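You operate a simulated robot arm through the tools that you are given. There is no shell and no other tool. Be economical: measure what you need, move in short steps, check, and stop when the job is done.

You are at the controls of a simulated robot arm. One attempt, no reset.

Task
Switch the feeder off, top it up from the cup the sheet names and lock the knob.
Fine: stand the empty cup on the black tray. Set down upright: what you pick out.

Only the result counts: the job must be done as asked and must still hold three seconds after the hand-in. Knocking over, shifting, dropping, spilling or breaking anything else fails it. Flat cloth is picked up by pressing the open fingertips on it (5 to 10 N) and closing them slowly along it; thin cloth reads only 2 to 8 mm in the jaws.

Robot
A 7-joint arm with a two-finger parallel gripper, fixed in place. Base frame: the origin is at the foot of the arm, x ahead of it, y to its left, z up; the work surface is at about z = 0.86. Readings come in m, rad, newtons and seconds.
With the tool pointing down near the work surface it reaches from about 0.3 to 0.7 m from the base axis. Its first joint turns from -1.152 to 1.152 rad. Payload 1.57 kg.
The tool frame sits at the grasp point between the pads (the TCP): z along the fingers, y along the line on which they close. The tips reach 0.03 m beyond it. The gripper opens to 0.11 m. The fingers are 0.024 m wide and 0.012 m thick; the gripper's body (0.048 by 0.112 m) begins 0.078 m behind the TCP.
Orientation is told as [roll, pitch, yaw] about the base's x, y, z axes, in that order, counted from this pose: with the fingers straight down and closing along the base's y, the tool's x points along the base's -x, its y along +y and its z along -z.

Tools
- The arm moves only by the tool move_arm. Its argument "rows" is a list that holds one entry, the list of rows, each a list of 7 numbers: the shift along the base's x, y, z in units of 25 mm (1.0 is 25 mm), then the turn, a rotation vector about the base's x, y, z in units of 8 degrees (1.0 is 8 degrees), then the closure, from 0 (fully open) to 1 (shut). In form: [[[tx, ty, tz, wx, wy, wz, grip], ...]]. A call has 1 to 12 rows; each row shifts and turns the commanded pose from where the row before left it. A call with a number of a shift or a turn outside -1 to 1 is refused whole. Each row takes 0.2 s and may step no farther than 0.05 m and 0.15 rad from the row before; otherwise, or with a gripper value out of range, the whole call is refused. Where a pose cannot be reached the arm comes as near as it can. A force on the tool above 40 N (or 10 N above the force at the start of the call, whichever is more), or a blocked arm, ends the call early, and 0.2 s more pass. The fingers move at their own pace (about 0.108 m/s each) and stop on an object; they squeeze with about 35 N. The grip force told is the motor's: it shows also when the fingers shut on nothing. Time passes only in rows, and 0.2 s behind the last, so rows that do not move let the fingers close. The reply holds the time, the measured pose of the TCP, the force on the tool along the base axes, the opening and the grip force, in the units named above and with some noise, with the torque about the TCP (base axes, N m) and any sound that the robot's microphone picked up, and new pictures: "views" is both (left out), scene, wrist or none.
- Cameras (640 x 400 px; columns grow to the right, rows downward): "scene" is fixed at [0.1831, -0.4107, 1.4074]; the picture's right is [0.67, -0.74, 0.00], its down [-0.43, -0.39, -0.81] and it looks along [0.61, 0.54, -0.58] (base axes); focal length 228 px, centre (320, 200). "wrist" rides on the gripper at [0.07, 0.016, -0.141] in the tool frame; the picture's right is [-0.23, 0.97, 0.00], its down [-0.86, -0.20, -0.48] and it looks along [-0.47, -0.11, 0.88] (tool axes); focal length 222 px, centre (320, 200). There is no depth. A picture from a camera that has moved, and an enlarged one, comes with that camera's place and axes in the base frame and with its lens. The place of the scene camera against the robot may be out by one fixed shift of up to 0.012 m in any direction.
- enlarge(camera, box): a new picture of the part [left, top, right, bottom] of that camera's present view, enlarged. The clock stands still meanwhile.
- finish_job(): hands the job in; it is judged then, once.

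Go step by step. Nothing tells you positions but the pictures and the camera data: compare them with the known pose of the tool, close in by small moves and look again before you grip or let go. The budget is 120 turns and 200 pictures, counting those below and the enlarged ones. Unless the task says otherwise, let go and move clear before handing in, and close with one line.

The tools are called after "Emit:" as name(argument=value, ...) on one line, values as JSON. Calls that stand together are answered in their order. move_arm: Moves the arm, as the interface text tells. Its arguments: {"type":"object","properties":{"rows":{"type":"array"},"views":{"type":"string","enum":["both","scene","wrist","none"]}},"required":["rows"]} The other tools are called the same way: enlarge (camera, box) takes an enlarged picture of a part of a camera's view; finish_job () hands the job in.

At the start:

```text
t: 0.0
ee_pos: [0.3488, -0.0892, 1.2847]
tool_rot: [0.0, 0.0, 0.0]
wrist_force: [0.5, -0.1, -0.6]
ft_torque: [-0.01, 0.0, 0.01]
opening: 0.1099
grip_force: 0.0
```

scene: 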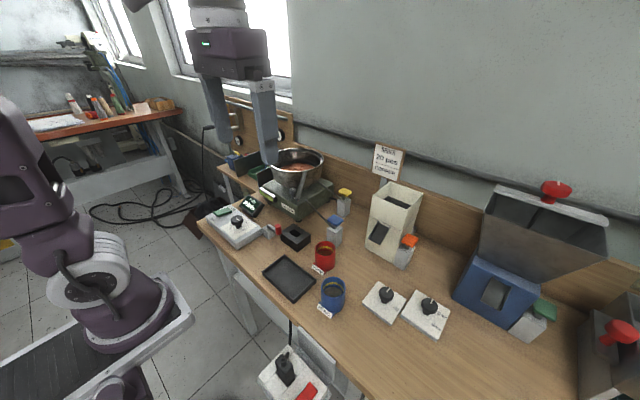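
wrist: 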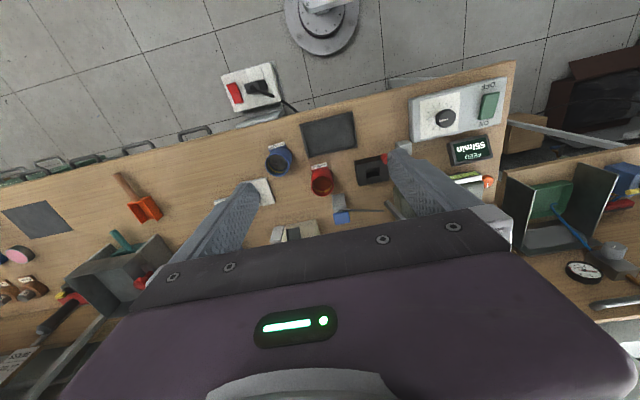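

I see a bench with a bowl feeder, two cups (red, blue), a black tray, a controller with knob and rocker switch, and a sheet on the wall. I'll enlarge the key parts first.

Emit:
enlarge(camera="scene", box=[360, 135, 420, 185])

Emit:
enlarge(camera="scene", box=[195, 140, 355, 250])

Emit:
enlarge(camera="scene", box=[255, 220, 365, 325])

Emit:
enlarge(camera="wrist", box=[400, 70, 520, 200])

```text
8.00 times, centred on (390, 160) of scene
camera zoom: at [0.1831, -0.4107, 1.4074], right [0.67, -0.74, 0.0], down [-0.43, -0.39, -0.81], along [0.61, 0.54, -0.58], focal length 1826 px, centre (-240, 520)
```

zoom: 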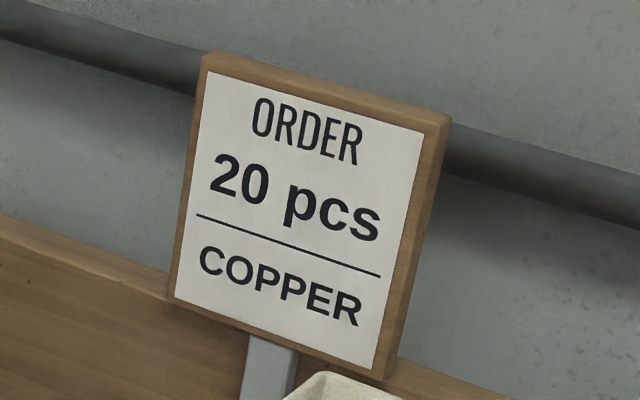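

```text
3.64 times, centred on (275, 195) of scene
camera zoom: at [0.1831, -0.4107, 1.4074], right [0.67, -0.74, 0.0], down [-0.43, -0.39, -0.81], along [0.61, 0.54, -0.58], focal length 830 px, centre (484, 218)
```

zoom: 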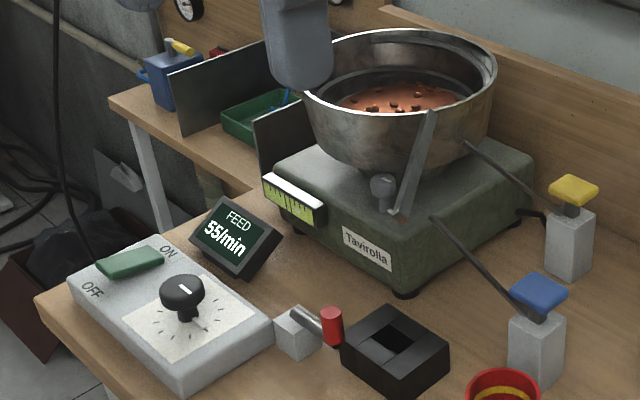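

```text
3.81 times, centred on (310, 272) of scene
camera zoom: at [0.1831, -0.4107, 1.4074], right [0.67, -0.74, 0.0], down [-0.43, -0.39, -0.81], along [0.61, 0.54, -0.58], focal length 870 px, centre (358, -76)
```

zoom: 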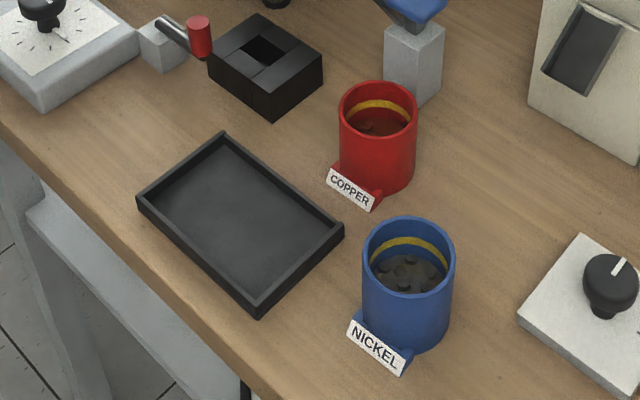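

```text
3.08 times, centred on (460, 135) of wrist
camera zoom: at [0.2803, -0.0735, 1.4261], right [0.23, 0.97, 0.0], down [0.86, -0.2, 0.48], along [0.47, -0.11, -0.88], focal length 684 px, centre (-111, 400)
```

zoom: 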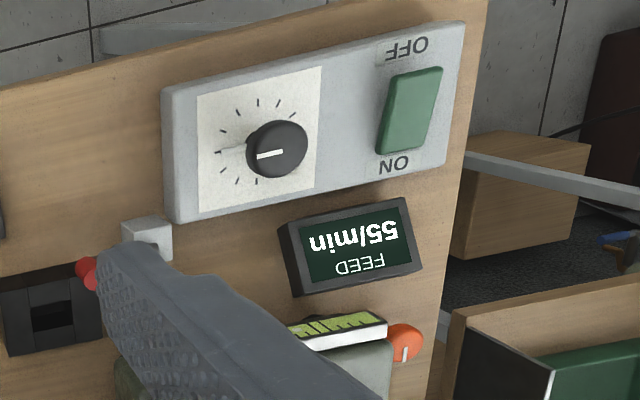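

The sheet says COPPER, which is the red cup. I estimate the panel at (0.42, 0.17), the red cup at (0.53, -0.13), the tray at (0.42, -0.09) and the bowl at (0.66, 0.12). I'll move over the panel to look closer.

Emit:
move_arm(rows=[[[0, 1, -0.5, 0, 0, 0, 0], [0, 1, -0.5, 0, 0, 0, 0], [0, 1, -0.5, 0, 0, 0, 0], [0, 1, -0.5, 0, 0, 0, 0], [0, 1, -0.5, 0, 0, 0, 0], [0, 1, -0.5, 0, 0, 0, 0], [0, 1, -0.5, 0, 0, 0, 0], [0, 1, -0.5, 0, 0, 0, 0], [0, 1, -0.5, 0, 0, 0, 0], [0, 0, 0, 0, 0, 0, 0]]])

```text
t: 2.2
ee_pos: [0.3488, 0.1343, 1.1733]
tool_rot: [-0.001, -0.001, 0.0]
wrist_force: [-0.1, -0.1, 0.0]
ft_torque: [0.03, 0.02, 0.0]
opening: 0.1101
grip_force: 0.0
camera wrist: at [0.2799, 0.15, 1.3137], right [0.23, 0.97, 0.0], down [0.86, -0.2, 0.48], along [0.47, -0.11, -0.88], focal length 222 px, centre (320, 200)
```

scene: 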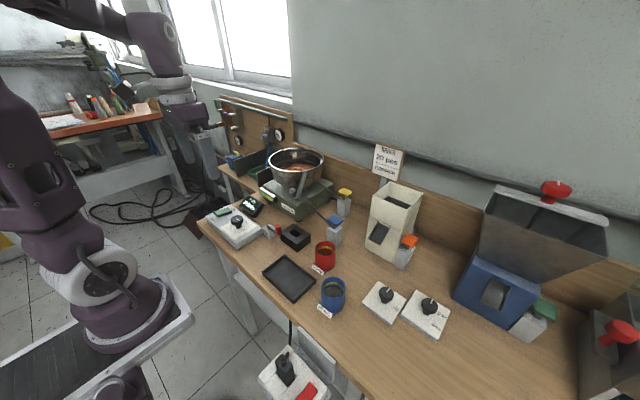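
wrist: 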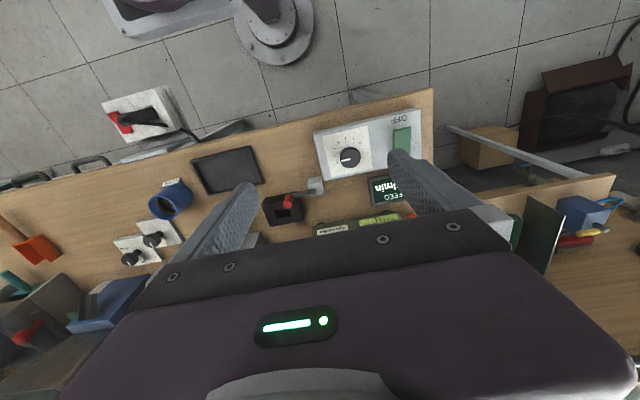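

Emit:
enlarge(camera="wrist", box=[250, 100, 440, 240])

Emit:
enlarge(camera="scene", box=[200, 185, 320, 260])

Emit:
enlarge(camera="scene", box=[255, 135, 365, 225])

```text
2.86 times, centred on (345, 170) of wrist
camera zoom: at [0.2799, 0.15, 1.3137], right [0.23, 0.97, 0.0], down [0.86, -0.2, 0.48], along [0.47, -0.11, -0.88], focal length 635 px, centre (249, 286)
```

zoom: 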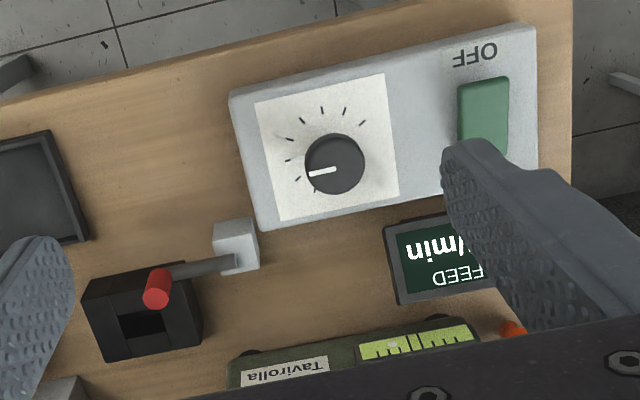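

```text
5.33 times, centred on (260, 222) of scene
camera zoom: at [0.1831, -0.4107, 1.4074], right [0.67, -0.74, 0.0], down [-0.43, -0.39, -0.81], along [0.61, 0.54, -0.58], focal length 1217 px, centre (640, 80)
```

zoom: 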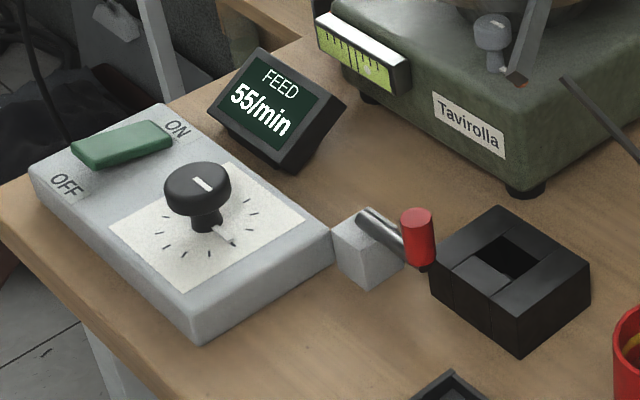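

```text
4.44 times, centred on (310, 180) of scene
camera zoom: at [0.1831, -0.4107, 1.4074], right [0.67, -0.74, 0.0], down [-0.43, -0.39, -0.81], along [0.61, 0.54, -0.58], focal length 1014 px, centre (364, 289)
```

zoom: 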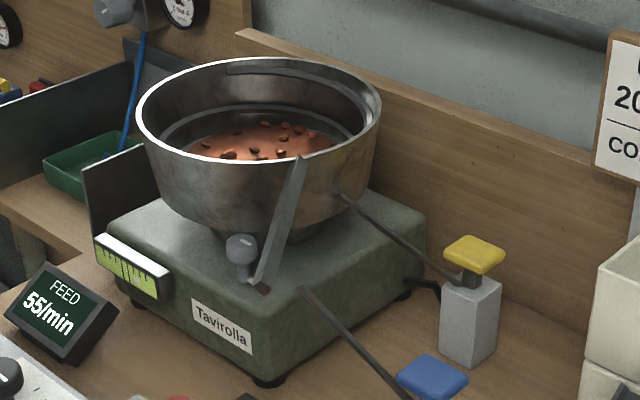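

The lever with the red handle beside the panel might be the lock. I'll go closer to see it.

Emit:
move_arm(rows=[[[0, -0.2, -1, 0, 0, 0, 0], [0, -0.2, -1, 0, 0, 0, 0], [0, -0.2, -1, 0, 0, 0, 0], [0, -0.2, -1, 0, 0, 0, 0], [0, -0.2, -1, 0, 0, 0, 0], [0, 0, 0, 0, 0, 0, 0]]], views="wrist")

Emit:
enlarge(camera="wrist", box=[200, 80, 440, 240])

```text
t: 3.6
ee_pos: [0.3502, 0.1094, 1.047]
tool_rot: [0.0, 0.001, 0.0]
wrist_force: [0.1, -0.2, 0.3]
ft_torque: [-0.01, -0.01, -0.02]
opening: 0.1101
grip_force: 0.0
camera wrist: at [0.2812, 0.1253, 1.1885], right [0.23, 0.97, 0.0], down [0.86, -0.2, 0.48], along [0.47, -0.11, -0.88], focal length 222 px, centre (320, 200)
```

wrist: 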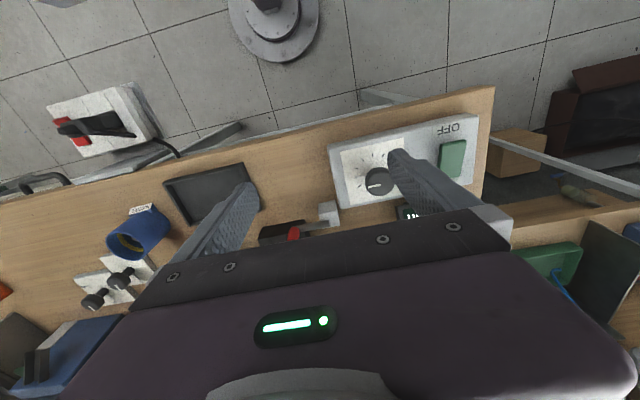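

```text
2.50 times, centred on (320, 160) of wrist
camera zoom: at [0.2812, 0.1253, 1.1885], right [0.23, 0.97, 0.0], down [0.86, -0.2, 0.48], along [0.47, -0.11, -0.88], focal length 555 px, centre (320, 300)
```

zoom: 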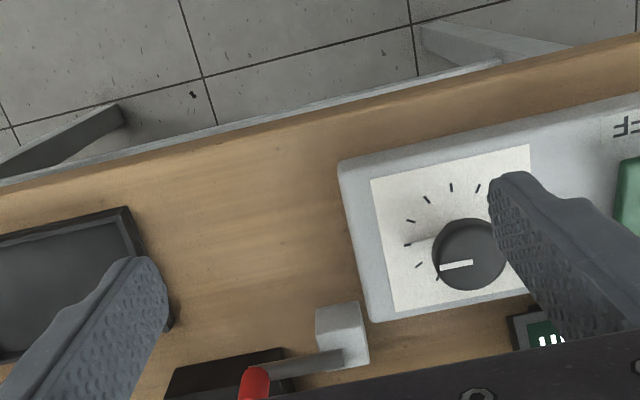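

Emit:
enlarge(camera="scene", box=[256, 215, 316, 255])

Emit:
enlarge(camera="scene", box=[205, 200, 265, 250])

```text
10.00 times, centred on (286, 235) of scene
camera zoom: at [0.1831, -0.4107, 1.4074], right [0.67, -0.74, 0.0], down [-0.43, -0.39, -0.81], along [0.61, 0.54, -0.58], focal length 2282 px, centre (660, -150)
```

zoom: 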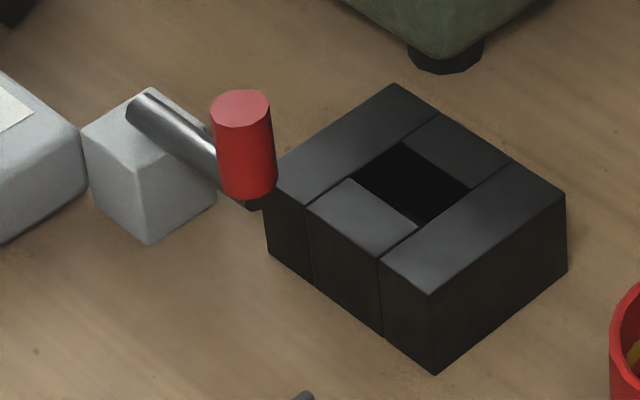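

```text
8.00 times, centred on (235, 225) of scene
camera zoom: at [0.1831, -0.4107, 1.4074], right [0.67, -0.74, 0.0], down [-0.43, -0.39, -0.81], along [0.61, 0.54, -0.58], focal length 1826 px, centre (1000, 0)
```

zoom: 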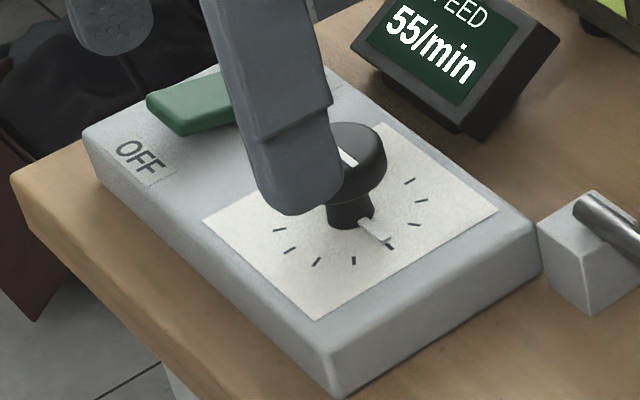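

The lever appears to swing about a vertical axis on the grey block beside the panel, and a swing by -x would bring it against the knob. First comes the rocker, at about (0.415, 0.276), with OFF at its -x end. I'll close the fingers and hover over the OFF end.

Emit:
move_arm(rows=[[[0.2, 0.85, 0, 0, 0, 0, 1], [0.2, 0.85, 0, 0, 0, 0, 1], [0.2, 0.85, 0, 0, 0, 0, 1], [0.2, 0.85, 0, 0, 0, 0, 1], [0.2, 0.85, 0, 0, 0, 0, 1], [0.2, 0.85, 0, 0, 0, 0, 1], [0.2, 0.85, -0.8, 0, 0, 0, 1], [0.3, 0.75, -0.8, 0, 0, 0, 1], [0, 0, -0.8, 0, 0, 0, 1], [0, 0, 0, 0, 0, 0, 1]]])

Emit:
enlarge(camera="wrist", box=[240, 100, 400, 220])

Emit:
enlarge(camera="scene", box=[180, 170, 276, 245])

```text
t: 5.8
ee_pos: [0.3931, 0.2764, 0.9871]
tool_rot: [0.0, -0.001, -0.001]
wrist_force: [0.0, -0.7, -0.1]
ft_torque: [0.02, -0.03, -0.02]
opening: 0.0
grip_force: 21.6
camera wrist: at [0.3235, 0.2941, 1.1278], right [0.23, 0.97, 0.0], down [0.85, -0.2, 0.48], along [0.47, -0.11, -0.88], focal length 222 px, centre (320, 200)
```

scene: 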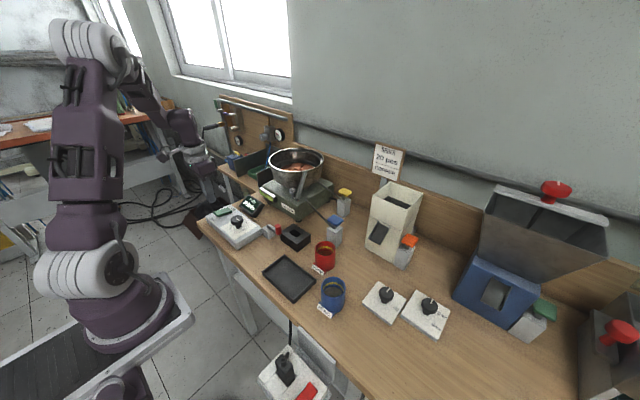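
wrist: 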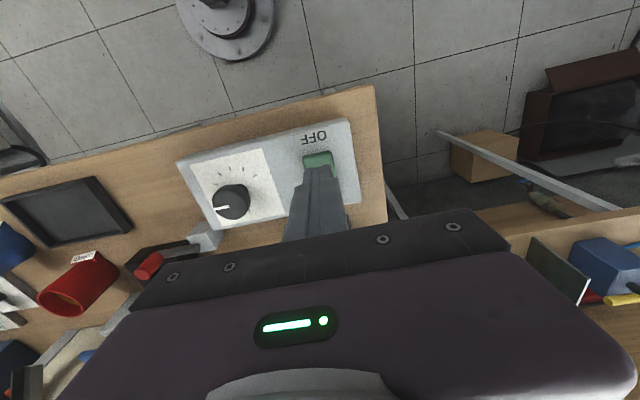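

```text
3.33 times, centred on (320, 160) of wrist
camera zoom: at [0.3235, 0.2941, 1.1278], right [0.23, 0.97, 0.0], down [0.85, -0.2, 0.48], along [0.47, -0.11, -0.88], focal length 740 px, centre (320, 333)
```

zoom: 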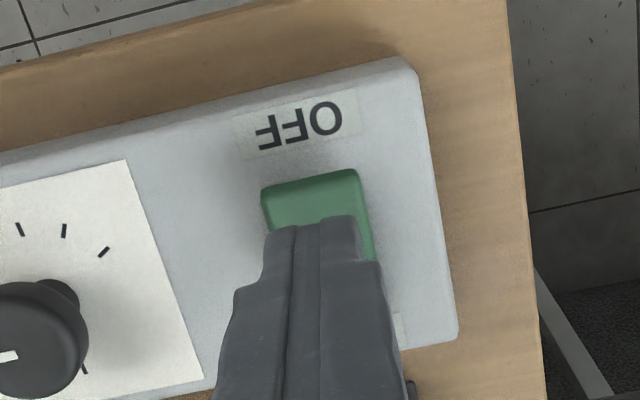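

```text
5.33 times, centred on (228, 208) of scene
camera zoom: at [0.1831, -0.4107, 1.4074], right [0.67, -0.74, 0.0], down [-0.43, -0.39, -0.81], along [0.61, 0.54, -0.58], focal length 1217 px, centre (811, 160)
```

zoom: 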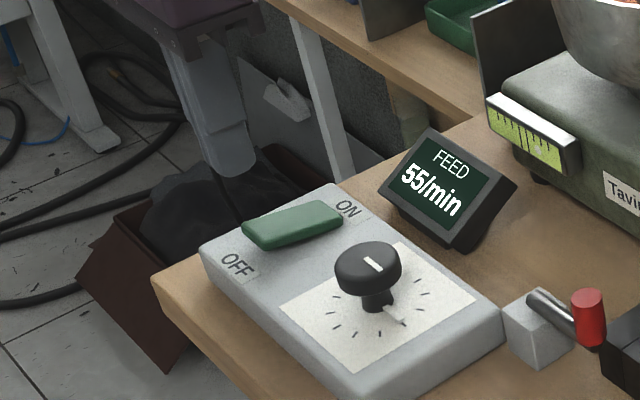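

The fingers are above the OFF half of the rocker. I'll descend in small steps until it clicks.

Emit:
move_arm(rows=[[[0.1, 0, -0.6, 0, 0, 0, 1], [0, 0, -0.6, 0, 0, 0, 1], [0, 0, -0.3, 0, 0, 0, 1], [0, 0, -0.2, 0, 0, 0, 1], [0, 0, -0.15, 0, 0, 0, 1], [0, 0, -0.15, 0, 0, 0, 1], [0, 0, 0, 0, 0, 0, 1]]], views="wrist")

Emit:
enlarge(camera="scene", box=[180, 170, 276, 245])

```text
t: 7.4
ee_pos: [0.3946, 0.2778, 0.9374]
tool_rot: [-0.001, 0.001, -0.001]
wrist_force: [-1.5, -0.6, 2.1]
ft_torque: [0.0, 0.02, 0.01]
opening: 0.0
grip_force: 21.0
camera wrist: at [0.3262, 0.2943, 1.0784], right [0.23, 0.97, 0.0], down [0.86, -0.2, 0.48], along [0.47, -0.11, -0.88], focal length 222 px, centre (320, 200)
```

wrist: 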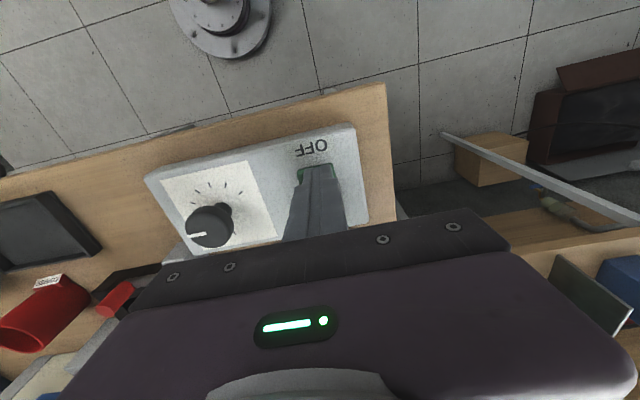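

```text
5.33 times, centred on (228, 208) of scene
camera zoom: at [0.1831, -0.4107, 1.4074], right [0.67, -0.74, 0.0], down [-0.43, -0.39, -0.81], along [0.61, 0.54, -0.58], focal length 1217 px, centre (811, 160)
```

zoom: 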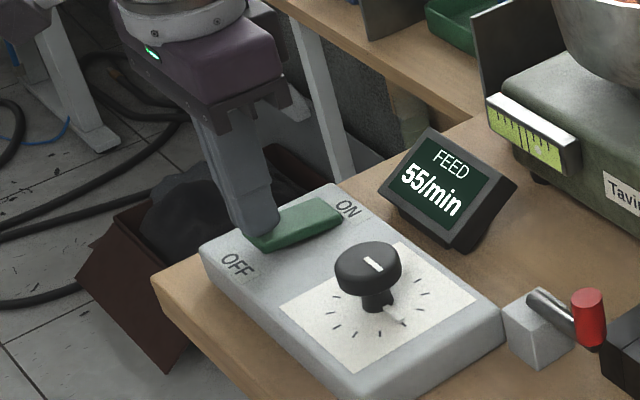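

Contact has just begun at about 2 N, so I'll press farther.

Emit:
move_arm(rows=[[[0, 0, -0.12, 0, 0, 0, 1], [0, 0, -0.12, 0, 0, 0, 1], [0, 0, -0.12, 0, 0, 0, 1], [0, 0, 0, 0, 0, 0, 1]]], views="none")

Emit:
enlarge(camera="scene", box=[180, 170, 276, 245])

```text
t: 8.1
ee_pos: [0.3938, 0.2783, 0.9319]
tool_rot: [0.002, -0.004, -0.001]
wrist_force: [-5.4, -3.0, 12.8]
ft_torque: [-0.1, 0.05, -0.08]
opening: 0.0002
grip_force: 20.8
stopped in row 3: the force on the tool passed its limit at 49 N (the readings are from after the stop); the commanded pose is now the measured one
```

```text
5.33 times, centred on (228, 208) of scene
camera zoom: at [0.1828, -0.4109, 1.4074], right [0.67, -0.74, 0.0], down [-0.43, -0.39, -0.81], along [0.61, 0.54, -0.58], focal length 1217 px, centre (811, 160)
```

zoom: 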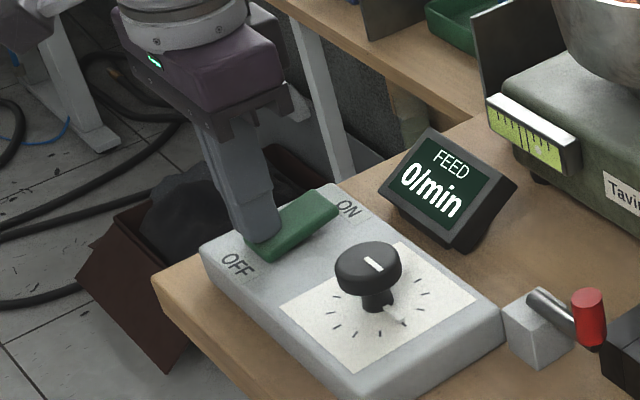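

The display reads 0/min and the feeder is off. Now I'll rise and travel to view the red cup.

Emit:
move_arm(rows=[[[0, 0, 1, 0, 0, 0, 1], [0, 0, 1, 0, 0, 0, 1], [0, 0, 1, 0, 0, 0, 1], [0, -0.8, 1, 0, 0, 0, 1], [0, -1, 1, 0, 0, 0, 1], [0, -1, 1, 0, 0, 0, 1], [0, -1, 1, 0, 0, 0, 1], [0, -1, 0, 0, 0, 0, 1], [0, -1, 0, 0, 0, 0, 1], [0, -1, 0, 0, 0, 0, 1], [0, -1, 0, 0, 0, 0, 1], [0, -1, 0, 0, 0, 0, 1]]], views="none")

Emit:
move_arm(rows=[[[0, -1, 0, 0, 0, 0, 0], [0, -1, 0, 0, 0, 0, 0], [0, -1, 0, 0, 0, 0, 0], [0, -1, 0, 0, 0, 0, 0], [0, -1, 0, 0, 0, 0, 0], [0, -1, 0, 0, 0, 0, 0], [0, -1, 0, 0, 0, 0, 0], [0, 0, 0, 0, 0, 0, 0]]])

Emit:
enlarge(camera="wrist", box=[220, 90, 420, 230])

```text
t: 10.7
ee_pos: [0.3959, 0.0562, 1.1074]
tool_rot: [0.001, -0.004, 0.001]
wrist_force: [-0.2, 0.2, -0.3]
ft_torque: [0.03, 0.01, -0.01]
opening: 0.0001
grip_force: 21.4
```

```text
t: 12.5
ee_pos: [0.3971, -0.1179, 1.1062]
tool_rot: [0.002, -0.003, -0.002]
wrist_force: [0.0, -0.5, 0.9]
ft_torque: [-0.02, -0.02, 0.02]
opening: 0.1102
grip_force: 0.1
camera wrist: at [0.3267, -0.1021, 1.2475], right [0.23, 0.97, 0.0], down [0.85, -0.2, 0.48], along [0.47, -0.11, -0.88], focal length 222 px, centre (320, 200)
```

scene: 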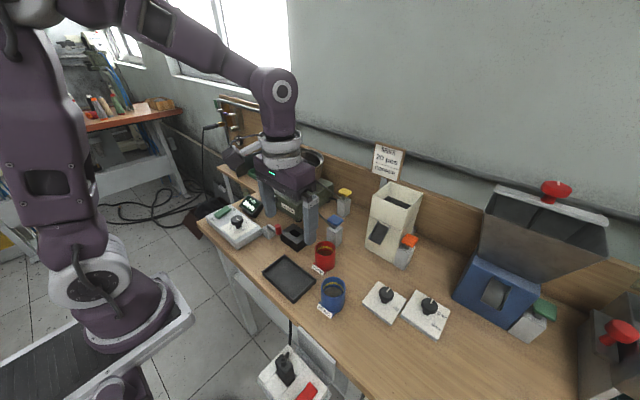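
wrist: 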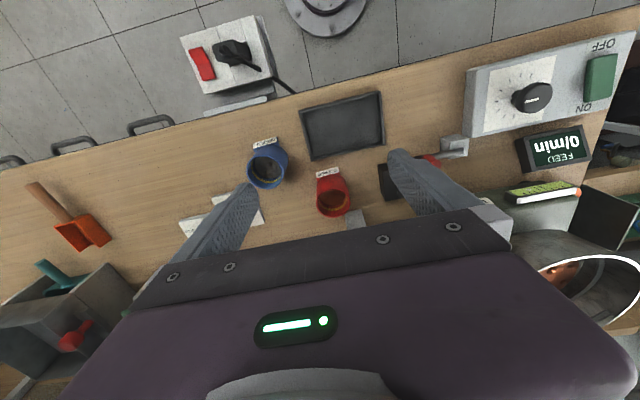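

```text
2.86 times, centred on (320, 160) of wrist
camera zoom: at [0.3267, -0.1021, 1.2475], right [0.23, 0.97, 0.0], down [0.85, -0.2, 0.48], along [0.47, -0.11, -0.88], focal length 635 px, centre (320, 314)
```

zoom: 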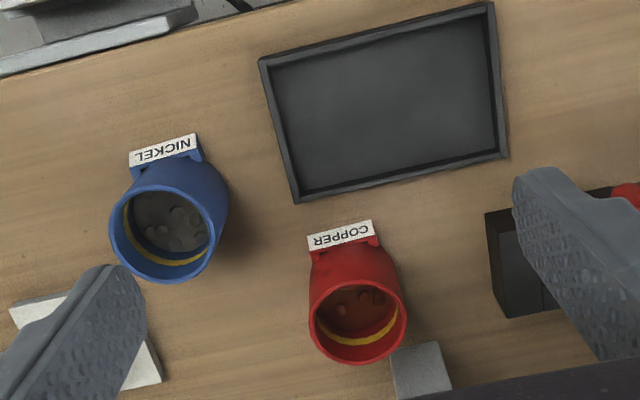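

Red cup estimated at (0.508, -0.123), about 0.07 m tall. I want a side grasp with the wrist camera on top, so I'll test turning the wrist half a turn while high up.

Emit:
move_arm(rows=[[[0, 0, 0, 0, 0, 1, 0], [0, 0, 0, 0, 0, 1, 0], [0, 0, 0, 0, 0, 1, 0], [0, 0, 0, 0, 0, 1, 0], [0, 0, 0, 0, 0, 1, 0], [0, 0, 0, 0, 0, 1, 0], [0, 0, 0, 0, 0, 1, 0], [0, 0, 0, 0, 0, 1, 0], [0, 0, 0, 0, 0, 1, 0], [0, 0, 0, 0, 0, 1, 0], [0, 0, 0, 0, 0, 1, 0], [0, 0, 0, 0, 0, 1, 0]]], views="none")

Emit:
move_arm(rows=[[[0, 0, 0, 0, 0, 1, 0], [0, 0, 0, 0, 0, 1, 0], [0, 0, 0, 0, 0, 1, 0], [0, 0, 0, 0, 0, 1, 0], [0, 0, 0, 0, 0, 1, 0], [0, 0, 0, 0, 0, 1, 0], [0, 0, 0, 0, 0, 1, 0], [0, 0, 0, 0, 0, 1, 0], [0, 0, 0, 0, 0, 0, 0], [0, 0, 0, 0, 0, 0, 0]]])

```text
t: 15.1
ee_pos: [0.3952, -0.1172, 1.1081]
tool_rot: [0.001, -0.003, 1.68]
wrist_force: [-0.1, -0.3, 0.4]
ft_torque: [-0.02, 0.0, 0.01]
opening: 0.1101
grip_force: 0.1
```

```text
t: 17.3
ee_pos: [0.3961, -0.1172, 1.1066]
tool_rot: [0.0, -0.004, 2.794]
wrist_force: [-0.1, -0.1, 0.1]
ft_torque: [0.0, 0.0, 0.0]
opening: 0.1102
grip_force: 0.0
camera wrist: at [0.4568, -0.1558, 1.248], right [-0.55, -0.84, 0.0], down [-0.73, 0.48, 0.48], along [-0.4, 0.26, -0.88], focal length 222 px, centre (320, 200)
```

scene: 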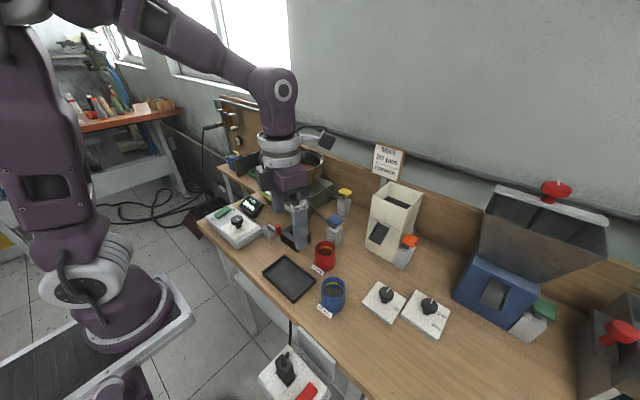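
wrist: 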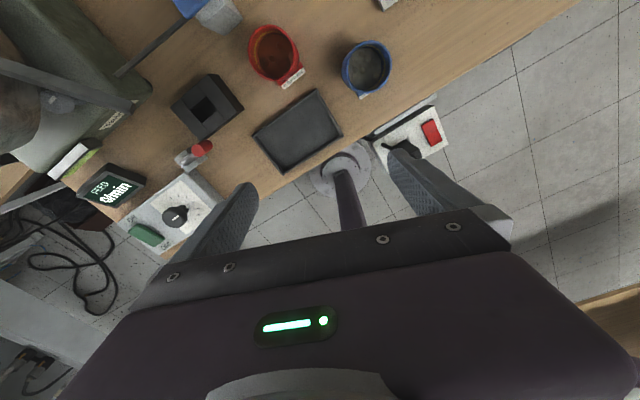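

The wrist turned 160° without trouble, and its camera housing will now end up on top. Next I'll pitch the hand to about 26° below horizontal, pointing at azimuth -20°, still well above the cups.

Emit:
move_arm(rows=[[[0, 0, 0, -0.34, -0.94, 0, 0], [0, 0, 0, -0.34, -0.94, 0, 0], [0, 0, 0, -0.34, -0.94, 0, 0], [0, 0, 0, -0.34, -0.94, 0, 0], [0, 0, 0, -0.34, -0.94, 0, 0], [0, 0, 0, -0.34, -0.94, 0, 0], [0, 0, 0, -0.34, -0.94, 0, 0], [0, 0, 0, -0.34, -0.94, 0, 0], [0, 0, 0, 0, 0, 0, 0], [0, 0, 0, 0, 0, 0, 0]]])

```text
t: 19.5
ee_pos: [0.4604, -0.1238, 1.1898]
tool_rot: [-0.006, 1.11, 2.787]
wrist_force: [-0.4, 0.2, 0.1]
ft_torque: [-0.02, 0.0, 0.04]
opening: 0.11
grip_force: 0.0
out of reach, approached as far as the arm can: row 5, 6, 7, 8
camera wrist: at [0.3648, -0.107, 1.3144], right [-0.43, -0.88, -0.21], down [-0.69, 0.47, -0.55], along [0.58, -0.09, -0.81], focal length 222 px, centre (320, 200)
```

scene: 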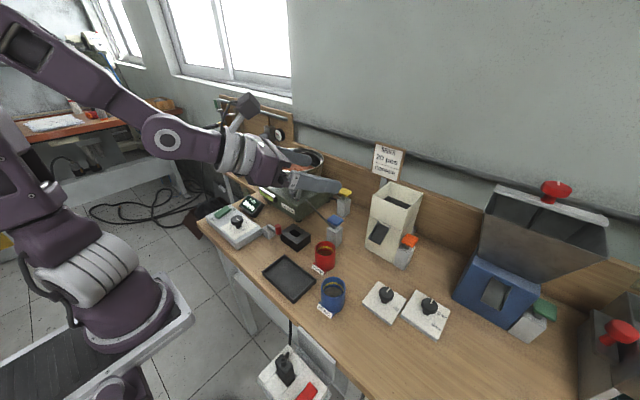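
wrist: 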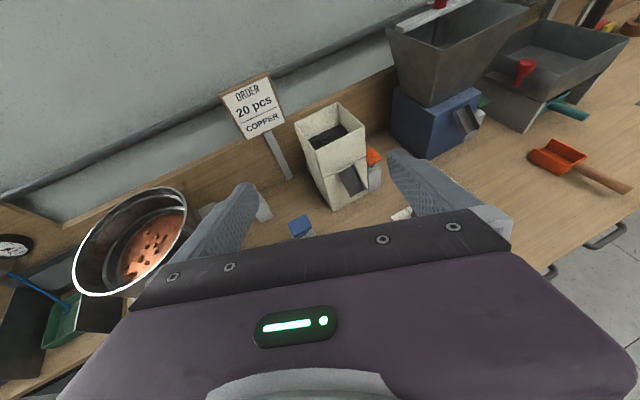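

The hand reaches that pitch only farther out. I'll pitch back to about 28°, where the wrist camera looks straight down past the fingertips, to measure the cup and its neighbours precisely.

Emit:
move_arm(rows=[[[0, 0, 0, 0.34, 0.94, 0, 0], [0, 0, 0, 0.34, 0.94, 0, 0], [0, 0, 0, 0.34, 0.94, 0, 0], [0, 0, 0, 0.34, 0.94, 0, 0], [0.5, 0, 0, 0.17, 0.47, 0, 0], [0.5, 0, 0, 0, 0, 0, 0], [0, 0, 0, 0, 0, 0, 0]]], views="wrist")

```text
t: 21.1
ee_pos: [0.4852, -0.1232, 1.1892]
tool_rot: [0.002, 0.485, 2.794]
wrist_force: [-0.1, 1.0, 1.2]
ft_torque: [0.02, 0.0, -0.05]
opening: 0.1103
grip_force: 0.1
camera wrist: at [0.4761, -0.1372, 1.3474], right [-0.52, -0.85, -0.1], down [-0.85, 0.52, 0.02], along [0.03, 0.1, -0.99], focal length 222 px, centre (320, 200)
```

wrist: 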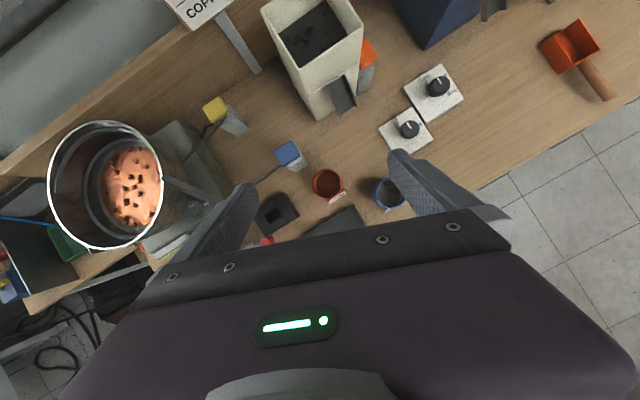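

Emit:
enlarge(camera="wrist", box=[240, 130, 420, 240])

```text
3.56 times, centred on (330, 185) of wrist
camera zoom: at [0.4761, -0.1372, 1.3474], right [-0.52, -0.85, -0.1], down [-0.85, 0.52, 0.02], along [0.03, 0.1, -0.99], focal length 790 px, centre (284, 253)
```

zoom: 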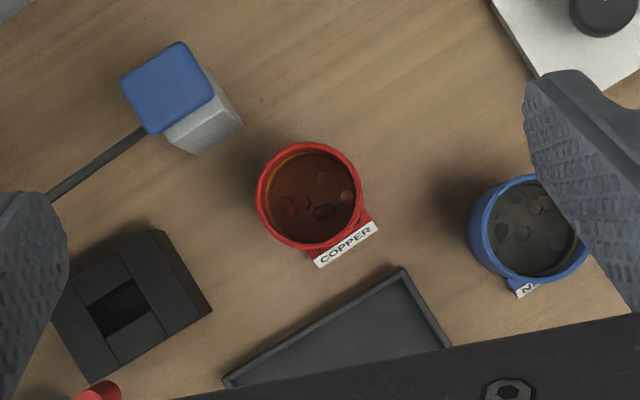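

Red cup axis at (0.507, -0.122), radius 0.0275, with the blue cup and post clear of the planned straddle. I'll pitch to about 60° and come down above the cup with the jaws opened to about 85 mm.

Emit:
move_arm(rows=[[[0.22, 0, -0.5, -0.34, -0.94, 0, 0.22], [0.22, 0, -0.5, -0.34, -0.94, 0, 0.22], [0.22, 0, -0.7, -0.34, -0.94, 0, 0.22], [0.22, 0, -0.8, -0.34, -0.94, 0, 0.22], [0, 0, -0.8, 0, 0, 0, 0.22], [0, 0, -0.8, 0, 0, 0, 0.22], [0, 0, 0, 0, 0, 0, 0.22], [0, 0, 0, 0, 0, 0, 0.22]]])

Emit:
enlarge(camera="scene", box=[250, 180, 400, 320])

```text
t: 22.9
ee_pos: [0.5074, -0.1397, 1.1462]
tool_rot: [-0.002, 0.732, 2.77]
wrist_force: [0.2, 0.6, -0.8]
ft_torque: [-0.03, -0.01, 0.02]
opening: 0.0856
grip_force: 0.1
out of reach, approached as far as the arm can: row 2, 3, 4, 5, 6
camera wrist: at [0.4626, -0.1399, 1.2986], right [-0.51, -0.85, -0.15], down [-0.82, 0.53, -0.22], along [0.26, 0.01, -0.96], focal length 222 px, centre (320, 200)
```

scene: 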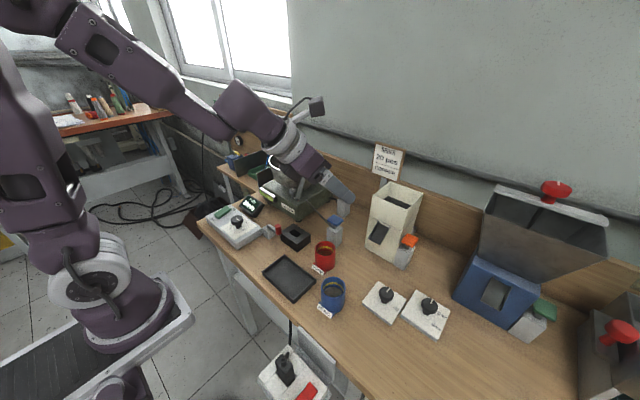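
wrist: 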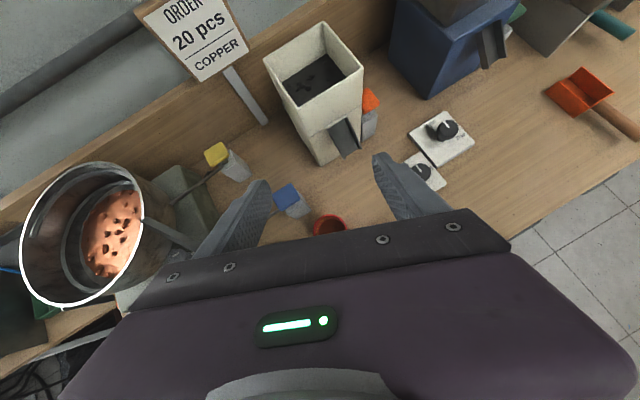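

```text
2.86 times, centred on (325, 250) of scene
camera zoom: at [0.1831, -0.4107, 1.4074], right [0.67, -0.74, 0.0], down [-0.43, -0.39, -0.81], along [0.61, 0.54, -0.58], focal length 652 px, centre (306, 57)
```

zoom: 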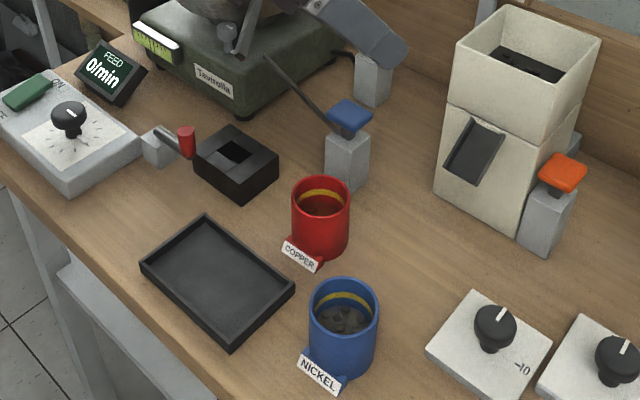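

At low height the wrist can't bend outward; it can only bend sideways. So I'll grasp with the hand pointing in about -y, coming from the +y side. I'll straighten up and yaw to 100°.

Emit:
move_arm(rows=[[[0, 0.2, 0, 0.35, 0.93, 0, 0.25], [0, 0.2, 0, 0.35, 0.93, 0, 0.25], [0, 0.2, 0, 0.35, 0.93, 0, 0.25], [0, 0.2, 0, 0.35, 0.93, 0, 0.25], [0, 0.2, 0, 0.35, 0.93, 0, 0.25], [0, 0, 0, 0.09, 0.23, 0, 0.25], [0, 0, 0, 0, 0, 0, 0.25]]], views="none")

```text
t: 24.5
ee_pos: [0.4986, -0.1129, 1.131]
tool_rot: [0.011, 0.025, 2.778]
wrist_force: [-0.5, -0.5, -0.3]
ft_torque: [0.0, 0.0, 0.02]
opening: 0.0826
grip_force: 0.0
out of reach, approached as far as the arm can: row 1
```

Emit:
move_arm(rows=[[[0, 0.3, 0, 0, 0, -1, 0.25], [0, 0.3, 0, 0, 0, -1, 0.25], [0, 0.3, 0, 0, 0, -1, 0.25], [0, 0.3, 0, 0, 0, -1, 0.25], [0, 0.3, 0, 0, 0, -1, 0.25], [0, 0.3, 0, 0, 0, -1, 0.25], [0, 0.2, 0, 0, 0, -1, 0.25], [0, 0, 0, 0, 0, -0.4, 0.25], [0, 0, 0, 0, 0, 0, 0.25]]], views="none")

Emit:
move_arm(rows=[[[0, 0, 0, -0.98, -0.17, 0, 0.25], [0, 0, 0, -0.98, -0.17, 0, 0.25], [0, 0, 0, -0.98, -0.17, 0, 0.25], [0, 0, 0, -0.98, -0.17, 0, 0.25], [0, 0, 0, -0.98, -0.17, 0, 0.25], [0, 0, 0, -0.98, -0.17, 0, 0.25], [0, 0, 0, -0.98, -0.17, 0, 0.25], [0, 0, 0, -0.49, -0.09, 0, 0.25], [0, 0, 0, 0, 0, 0, 0.25]]])

```text
t: 26.5
ee_pos: [0.4995, -0.0612, 1.1298]
tool_rot: [0.013, 0.025, 1.744]
wrist_force: [-0.3, 0.1, 0.0]
ft_torque: [0.02, 0.03, -0.03]
opening: 0.0822
grip_force: 0.1
```

```text
t: 28.5
ee_pos: [0.4994, -0.062, 1.132]
tool_rot: [0.019, 1.068, 1.749]
wrist_force: [-0.2, -0.3, 0.0]
ft_torque: [0.0, 0.01, -0.04]
opening: 0.0822
grip_force: 0.3
camera wrist: at [0.4702, 0.0241, 1.2603], right [-0.98, -0.05, -0.19], down [0.06, 0.85, -0.52], along [0.19, -0.52, -0.83], focal length 222 px, centre (320, 200)
```

scene: 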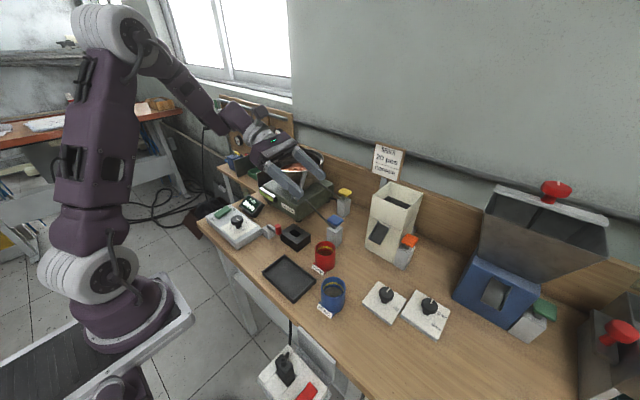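
wrist: 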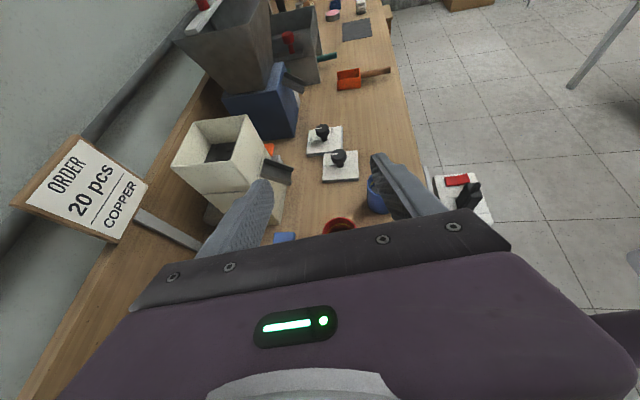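

The sideways pitch works, with the hand about 29° below horizontal. I'll move over the red cup and partway down, then check.

Emit:
move_arm(rows=[[[0.1, -0.8, 0, 0, 0, 0, 0.25], [0.1, -0.8, 0, 0, 0, 0, 0.25], [0.1, -0.8, -0.5, 0, 0, 0, 0.25], [0, 0, -1, 0, 0, 0, 0.25], [0, 0, -1, 0, 0, 0, 0.25], [0, 0, -1, 0, 0, 0, 0.25], [0, 0, -1, 0, 0, 0, 0.25], [0, 0, -0.7, 0, 0, 0, 0.25], [0, 0, 0, 0, 0, 0, 0.25], [0, 0, 0, 0, 0, 0, 0.25]]])

Emit:
enlarge(camera="scene", box=[270, 180, 390, 320])

Emit:
enlarge(camera="wrist", box=[200, 140, 440, 260])

```text
t: 30.7
ee_pos: [0.5075, -0.1229, 1.0023]
tool_rot: [0.02, 1.065, 1.751]
wrist_force: [0.6, -0.5, 0.2]
ft_torque: [-0.03, 0.01, 0.02]
opening: 0.0826
grip_force: 0.0
camera wrist: at [0.4786, -0.0351, 1.1307], right [-0.98, -0.05, -0.19], down [0.06, 0.85, -0.52], along [0.19, -0.52, -0.83], focal length 222 px, centre (320, 200)
```

scene: 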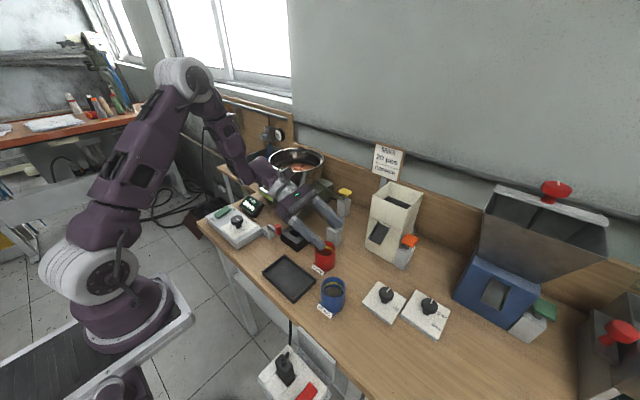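
wrist: 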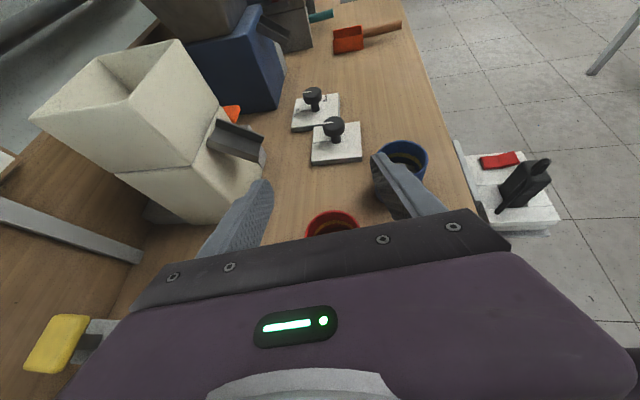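

```text
2.86 times, centred on (330, 250) of scene
camera zoom: at [0.1831, -0.4107, 1.4074], right [0.67, -0.74, 0.0], down [-0.43, -0.39, -0.81], along [0.61, 0.54, -0.58], focal length 652 px, centre (291, 57)
```

zoom: 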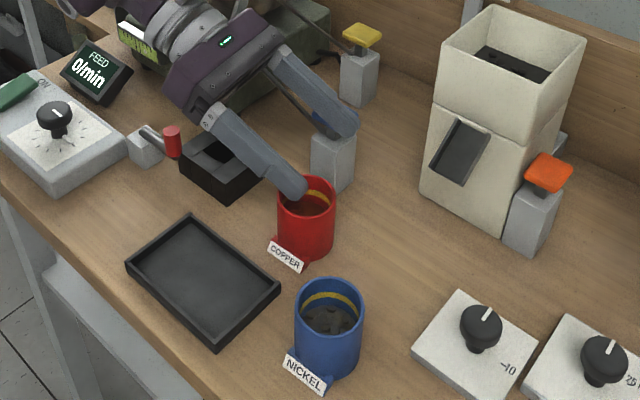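

```text
2.67 times, centred on (320, 200) of wrist
camera zoom: at [0.4786, -0.0351, 1.1307], right [-0.98, -0.05, -0.19], down [0.06, 0.85, -0.52], along [0.19, -0.52, -0.83], focal length 592 px, centre (320, 200)
```

zoom: 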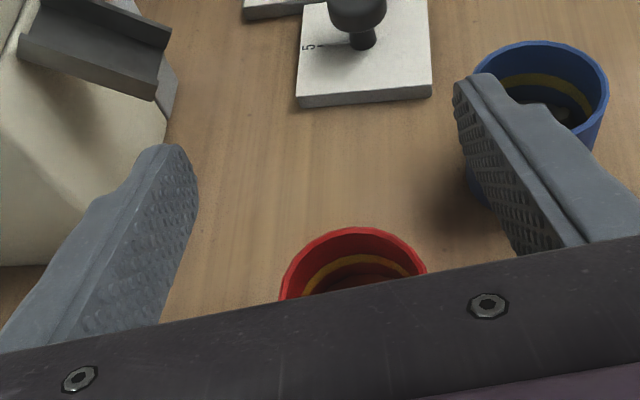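

The cup sits centred between the fingers. I'll lower to TCP z of about 0.907 and check for contact.

Emit:
move_arm(rows=[[[0, 0, -0.8, 0, 0, 0, 0.25], [0, 0, -0.8, 0, 0, 0, 0.25], [0, 0, -0.8, 0, 0, 0, 0.25], [0, 0, -0.8, 0, 0, 0, 0.25], [0, 0, -0.6, 0, 0, 0, 0.25], [0, 0, 0, 0, 0, 0, 0.25]]], views="none")

Emit:
enlarge(camera="scene", box=[270, 190, 370, 300])

Emit:
enlarge(camera="wrist", box=[200, 140, 440, 260])

```text
t: 32.1
ee_pos: [0.5079, -0.1235, 0.9055]
tool_rot: [0.018, 1.068, 1.751]
wrist_force: [-0.1, 0.3, 0.5]
ft_torque: [0.0, -0.03, 0.04]
opening: 0.0823
grip_force: 0.1
```

```text
3.64 times, centred on (320, 245) of scene
camera zoom: at [0.1831, -0.4107, 1.4074], right [0.67, -0.74, 0.0], down [-0.43, -0.39, -0.81], along [0.61, 0.54, -0.58], focal length 830 px, centre (320, 36)
```

zoom: 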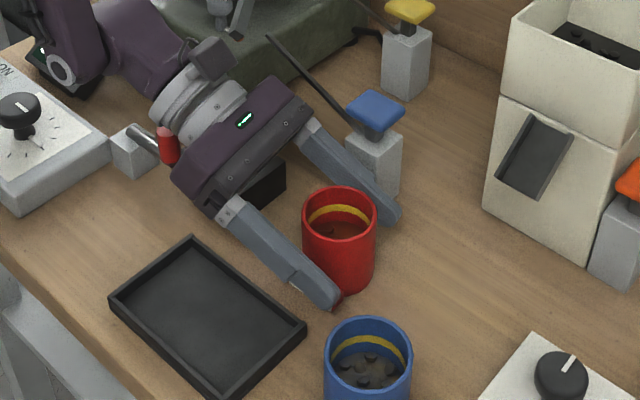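

```text
2.67 times, centred on (320, 200) of wrist
camera zoom: at [0.4782, -0.0364, 1.0352], right [-0.98, -0.05, -0.19], down [0.06, 0.85, -0.52], along [0.19, -0.52, -0.83], focal length 592 px, centre (320, 200)
```

zoom: 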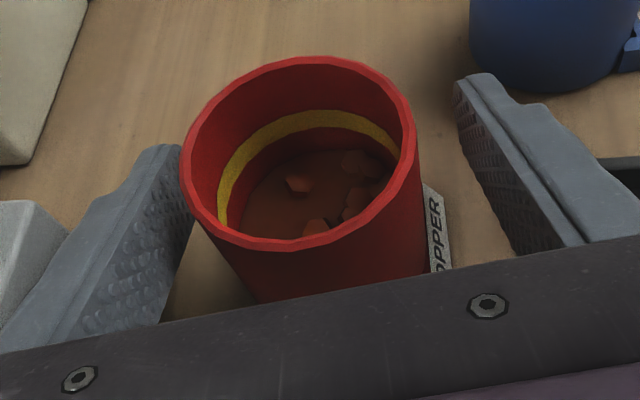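

Everything is centred, but the -x finger runs close over the label foot. I'll raise 10 mm first, then close gradually.

Emit:
move_arm(rows=[[[0, 0, 0.4, 0, 0, 0, 0.25], [0, 0.1, 0, 0, 0, 0, 0.25], [0, 0, 0, 0, 0, 0, 0.33], [0, 0, 0, 0, 0, 0, 0.4], [0, 0, 0, 0, 0, 0, 0.45], [0, 0, 0, 0, 0, 0, 0.48], [0, 0, 0, 0, 0, 0, 0.52], [0, 0, 0, 0, 0, 0, 0.6], [0, 0, 0, 0, 0, 0, 0.6]]], views="none")

Emit:
enlarge(camera="scene", box=[270, 190, 370, 300])

Emit:
enlarge(camera="wrist", box=[200, 140, 440, 260])

```text
t: 34.1
ee_pos: [0.5066, -0.1202, 0.9163]
tool_rot: [0.02, 1.068, 1.751]
wrist_force: [-0.3, 0.0, -0.2]
ft_torque: [0.04, -0.1, -0.01]
opening: 0.0556
grip_force: 35.2
```

```text
3.64 times, centred on (320, 245) of scene
camera zoom: at [0.1831, -0.4107, 1.4074], right [0.67, -0.74, 0.0], down [-0.43, -0.39, -0.81], along [0.61, 0.54, -0.58], focal length 830 px, centre (320, 36)
```

zoom: 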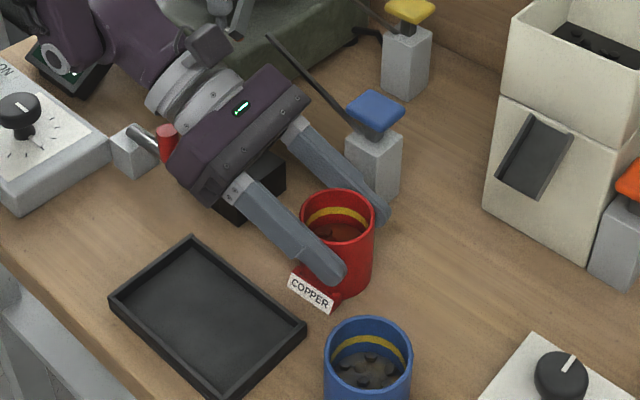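

```text
2.67 times, centred on (320, 200) of wrist
camera zoom: at [0.478, -0.0336, 1.0454], right [-0.98, -0.05, -0.19], down [0.06, 0.85, -0.52], along [0.19, -0.52, -0.83], focal length 592 px, centre (320, 200)
```

zoom: 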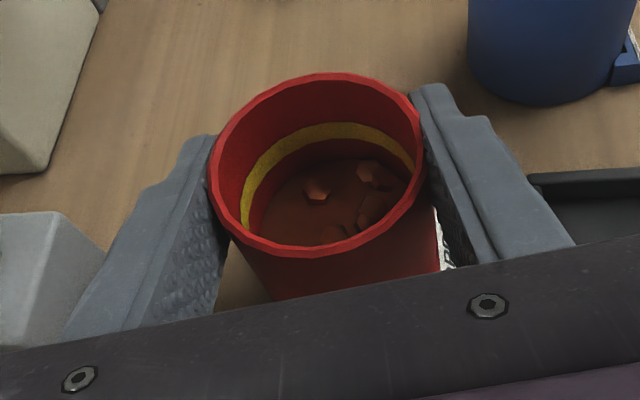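

The cup is held at 55.6 mm with 35 N. I'll lift it straight up, smoothly.

Emit:
move_arm(rows=[[[0, 0, 0.3, 0, 0, 0, 0.62], [0, 0, 0.6, 0, 0, 0, 0.62], [0, 0, 0.8, 0, 0, 0, 0.62], [0, 0, 0.9, 0, 0, 0, 0.62], [0, 0, 0.9, 0, 0, 0, 0.62], [0, 0, 0.9, 0, 0, 0, 0.62], [0, 0, 0.9, 0, 0, 0, 0.62], [0, 0, 0.9, 0, 0, 0, 0.62], [0, 0, 0.9, 0, 0, 0, 0.62], [0, 0, 0.9, 0, 0, 0, 0.62], [0, 0, 0.5, 0, 0, 0, 0.62], [0, 0, 0.2, 0, 0, 0, 0.62]]])

```text
t: 36.7
ee_pos: [0.5085, -0.1216, 1.1333]
tool_rot: [0.02, 1.067, 1.751]
wrist_force: [0.2, 0.6, -0.9]
ft_torque: [-0.01, -0.02, -0.01]
opening: 0.0557
grip_force: 35.0
camera wrist: at [0.4787, -0.0347, 1.2632], right [-0.98, -0.05, -0.19], down [0.06, 0.85, -0.52], along [0.19, -0.52, -0.83], focal length 222 px, centre (320, 200)
```

scene: 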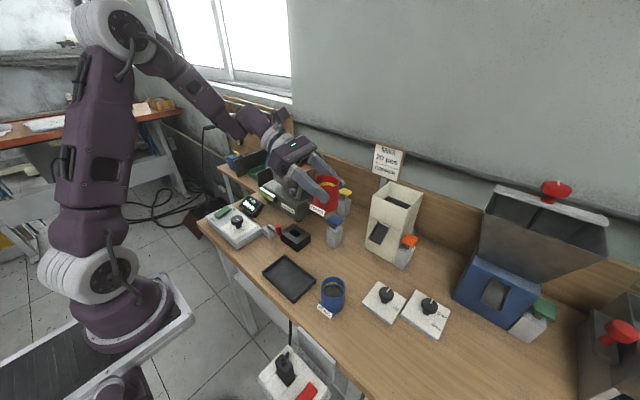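
wrist: 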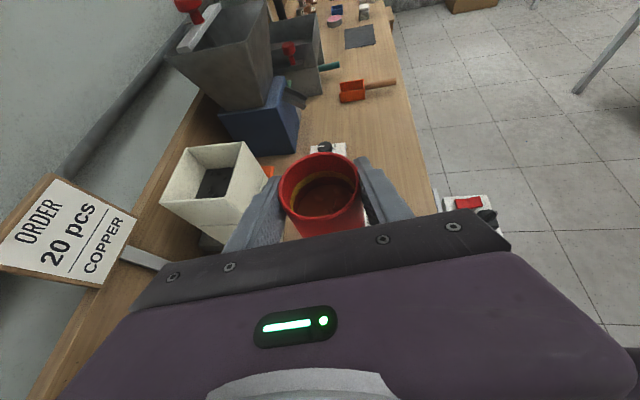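

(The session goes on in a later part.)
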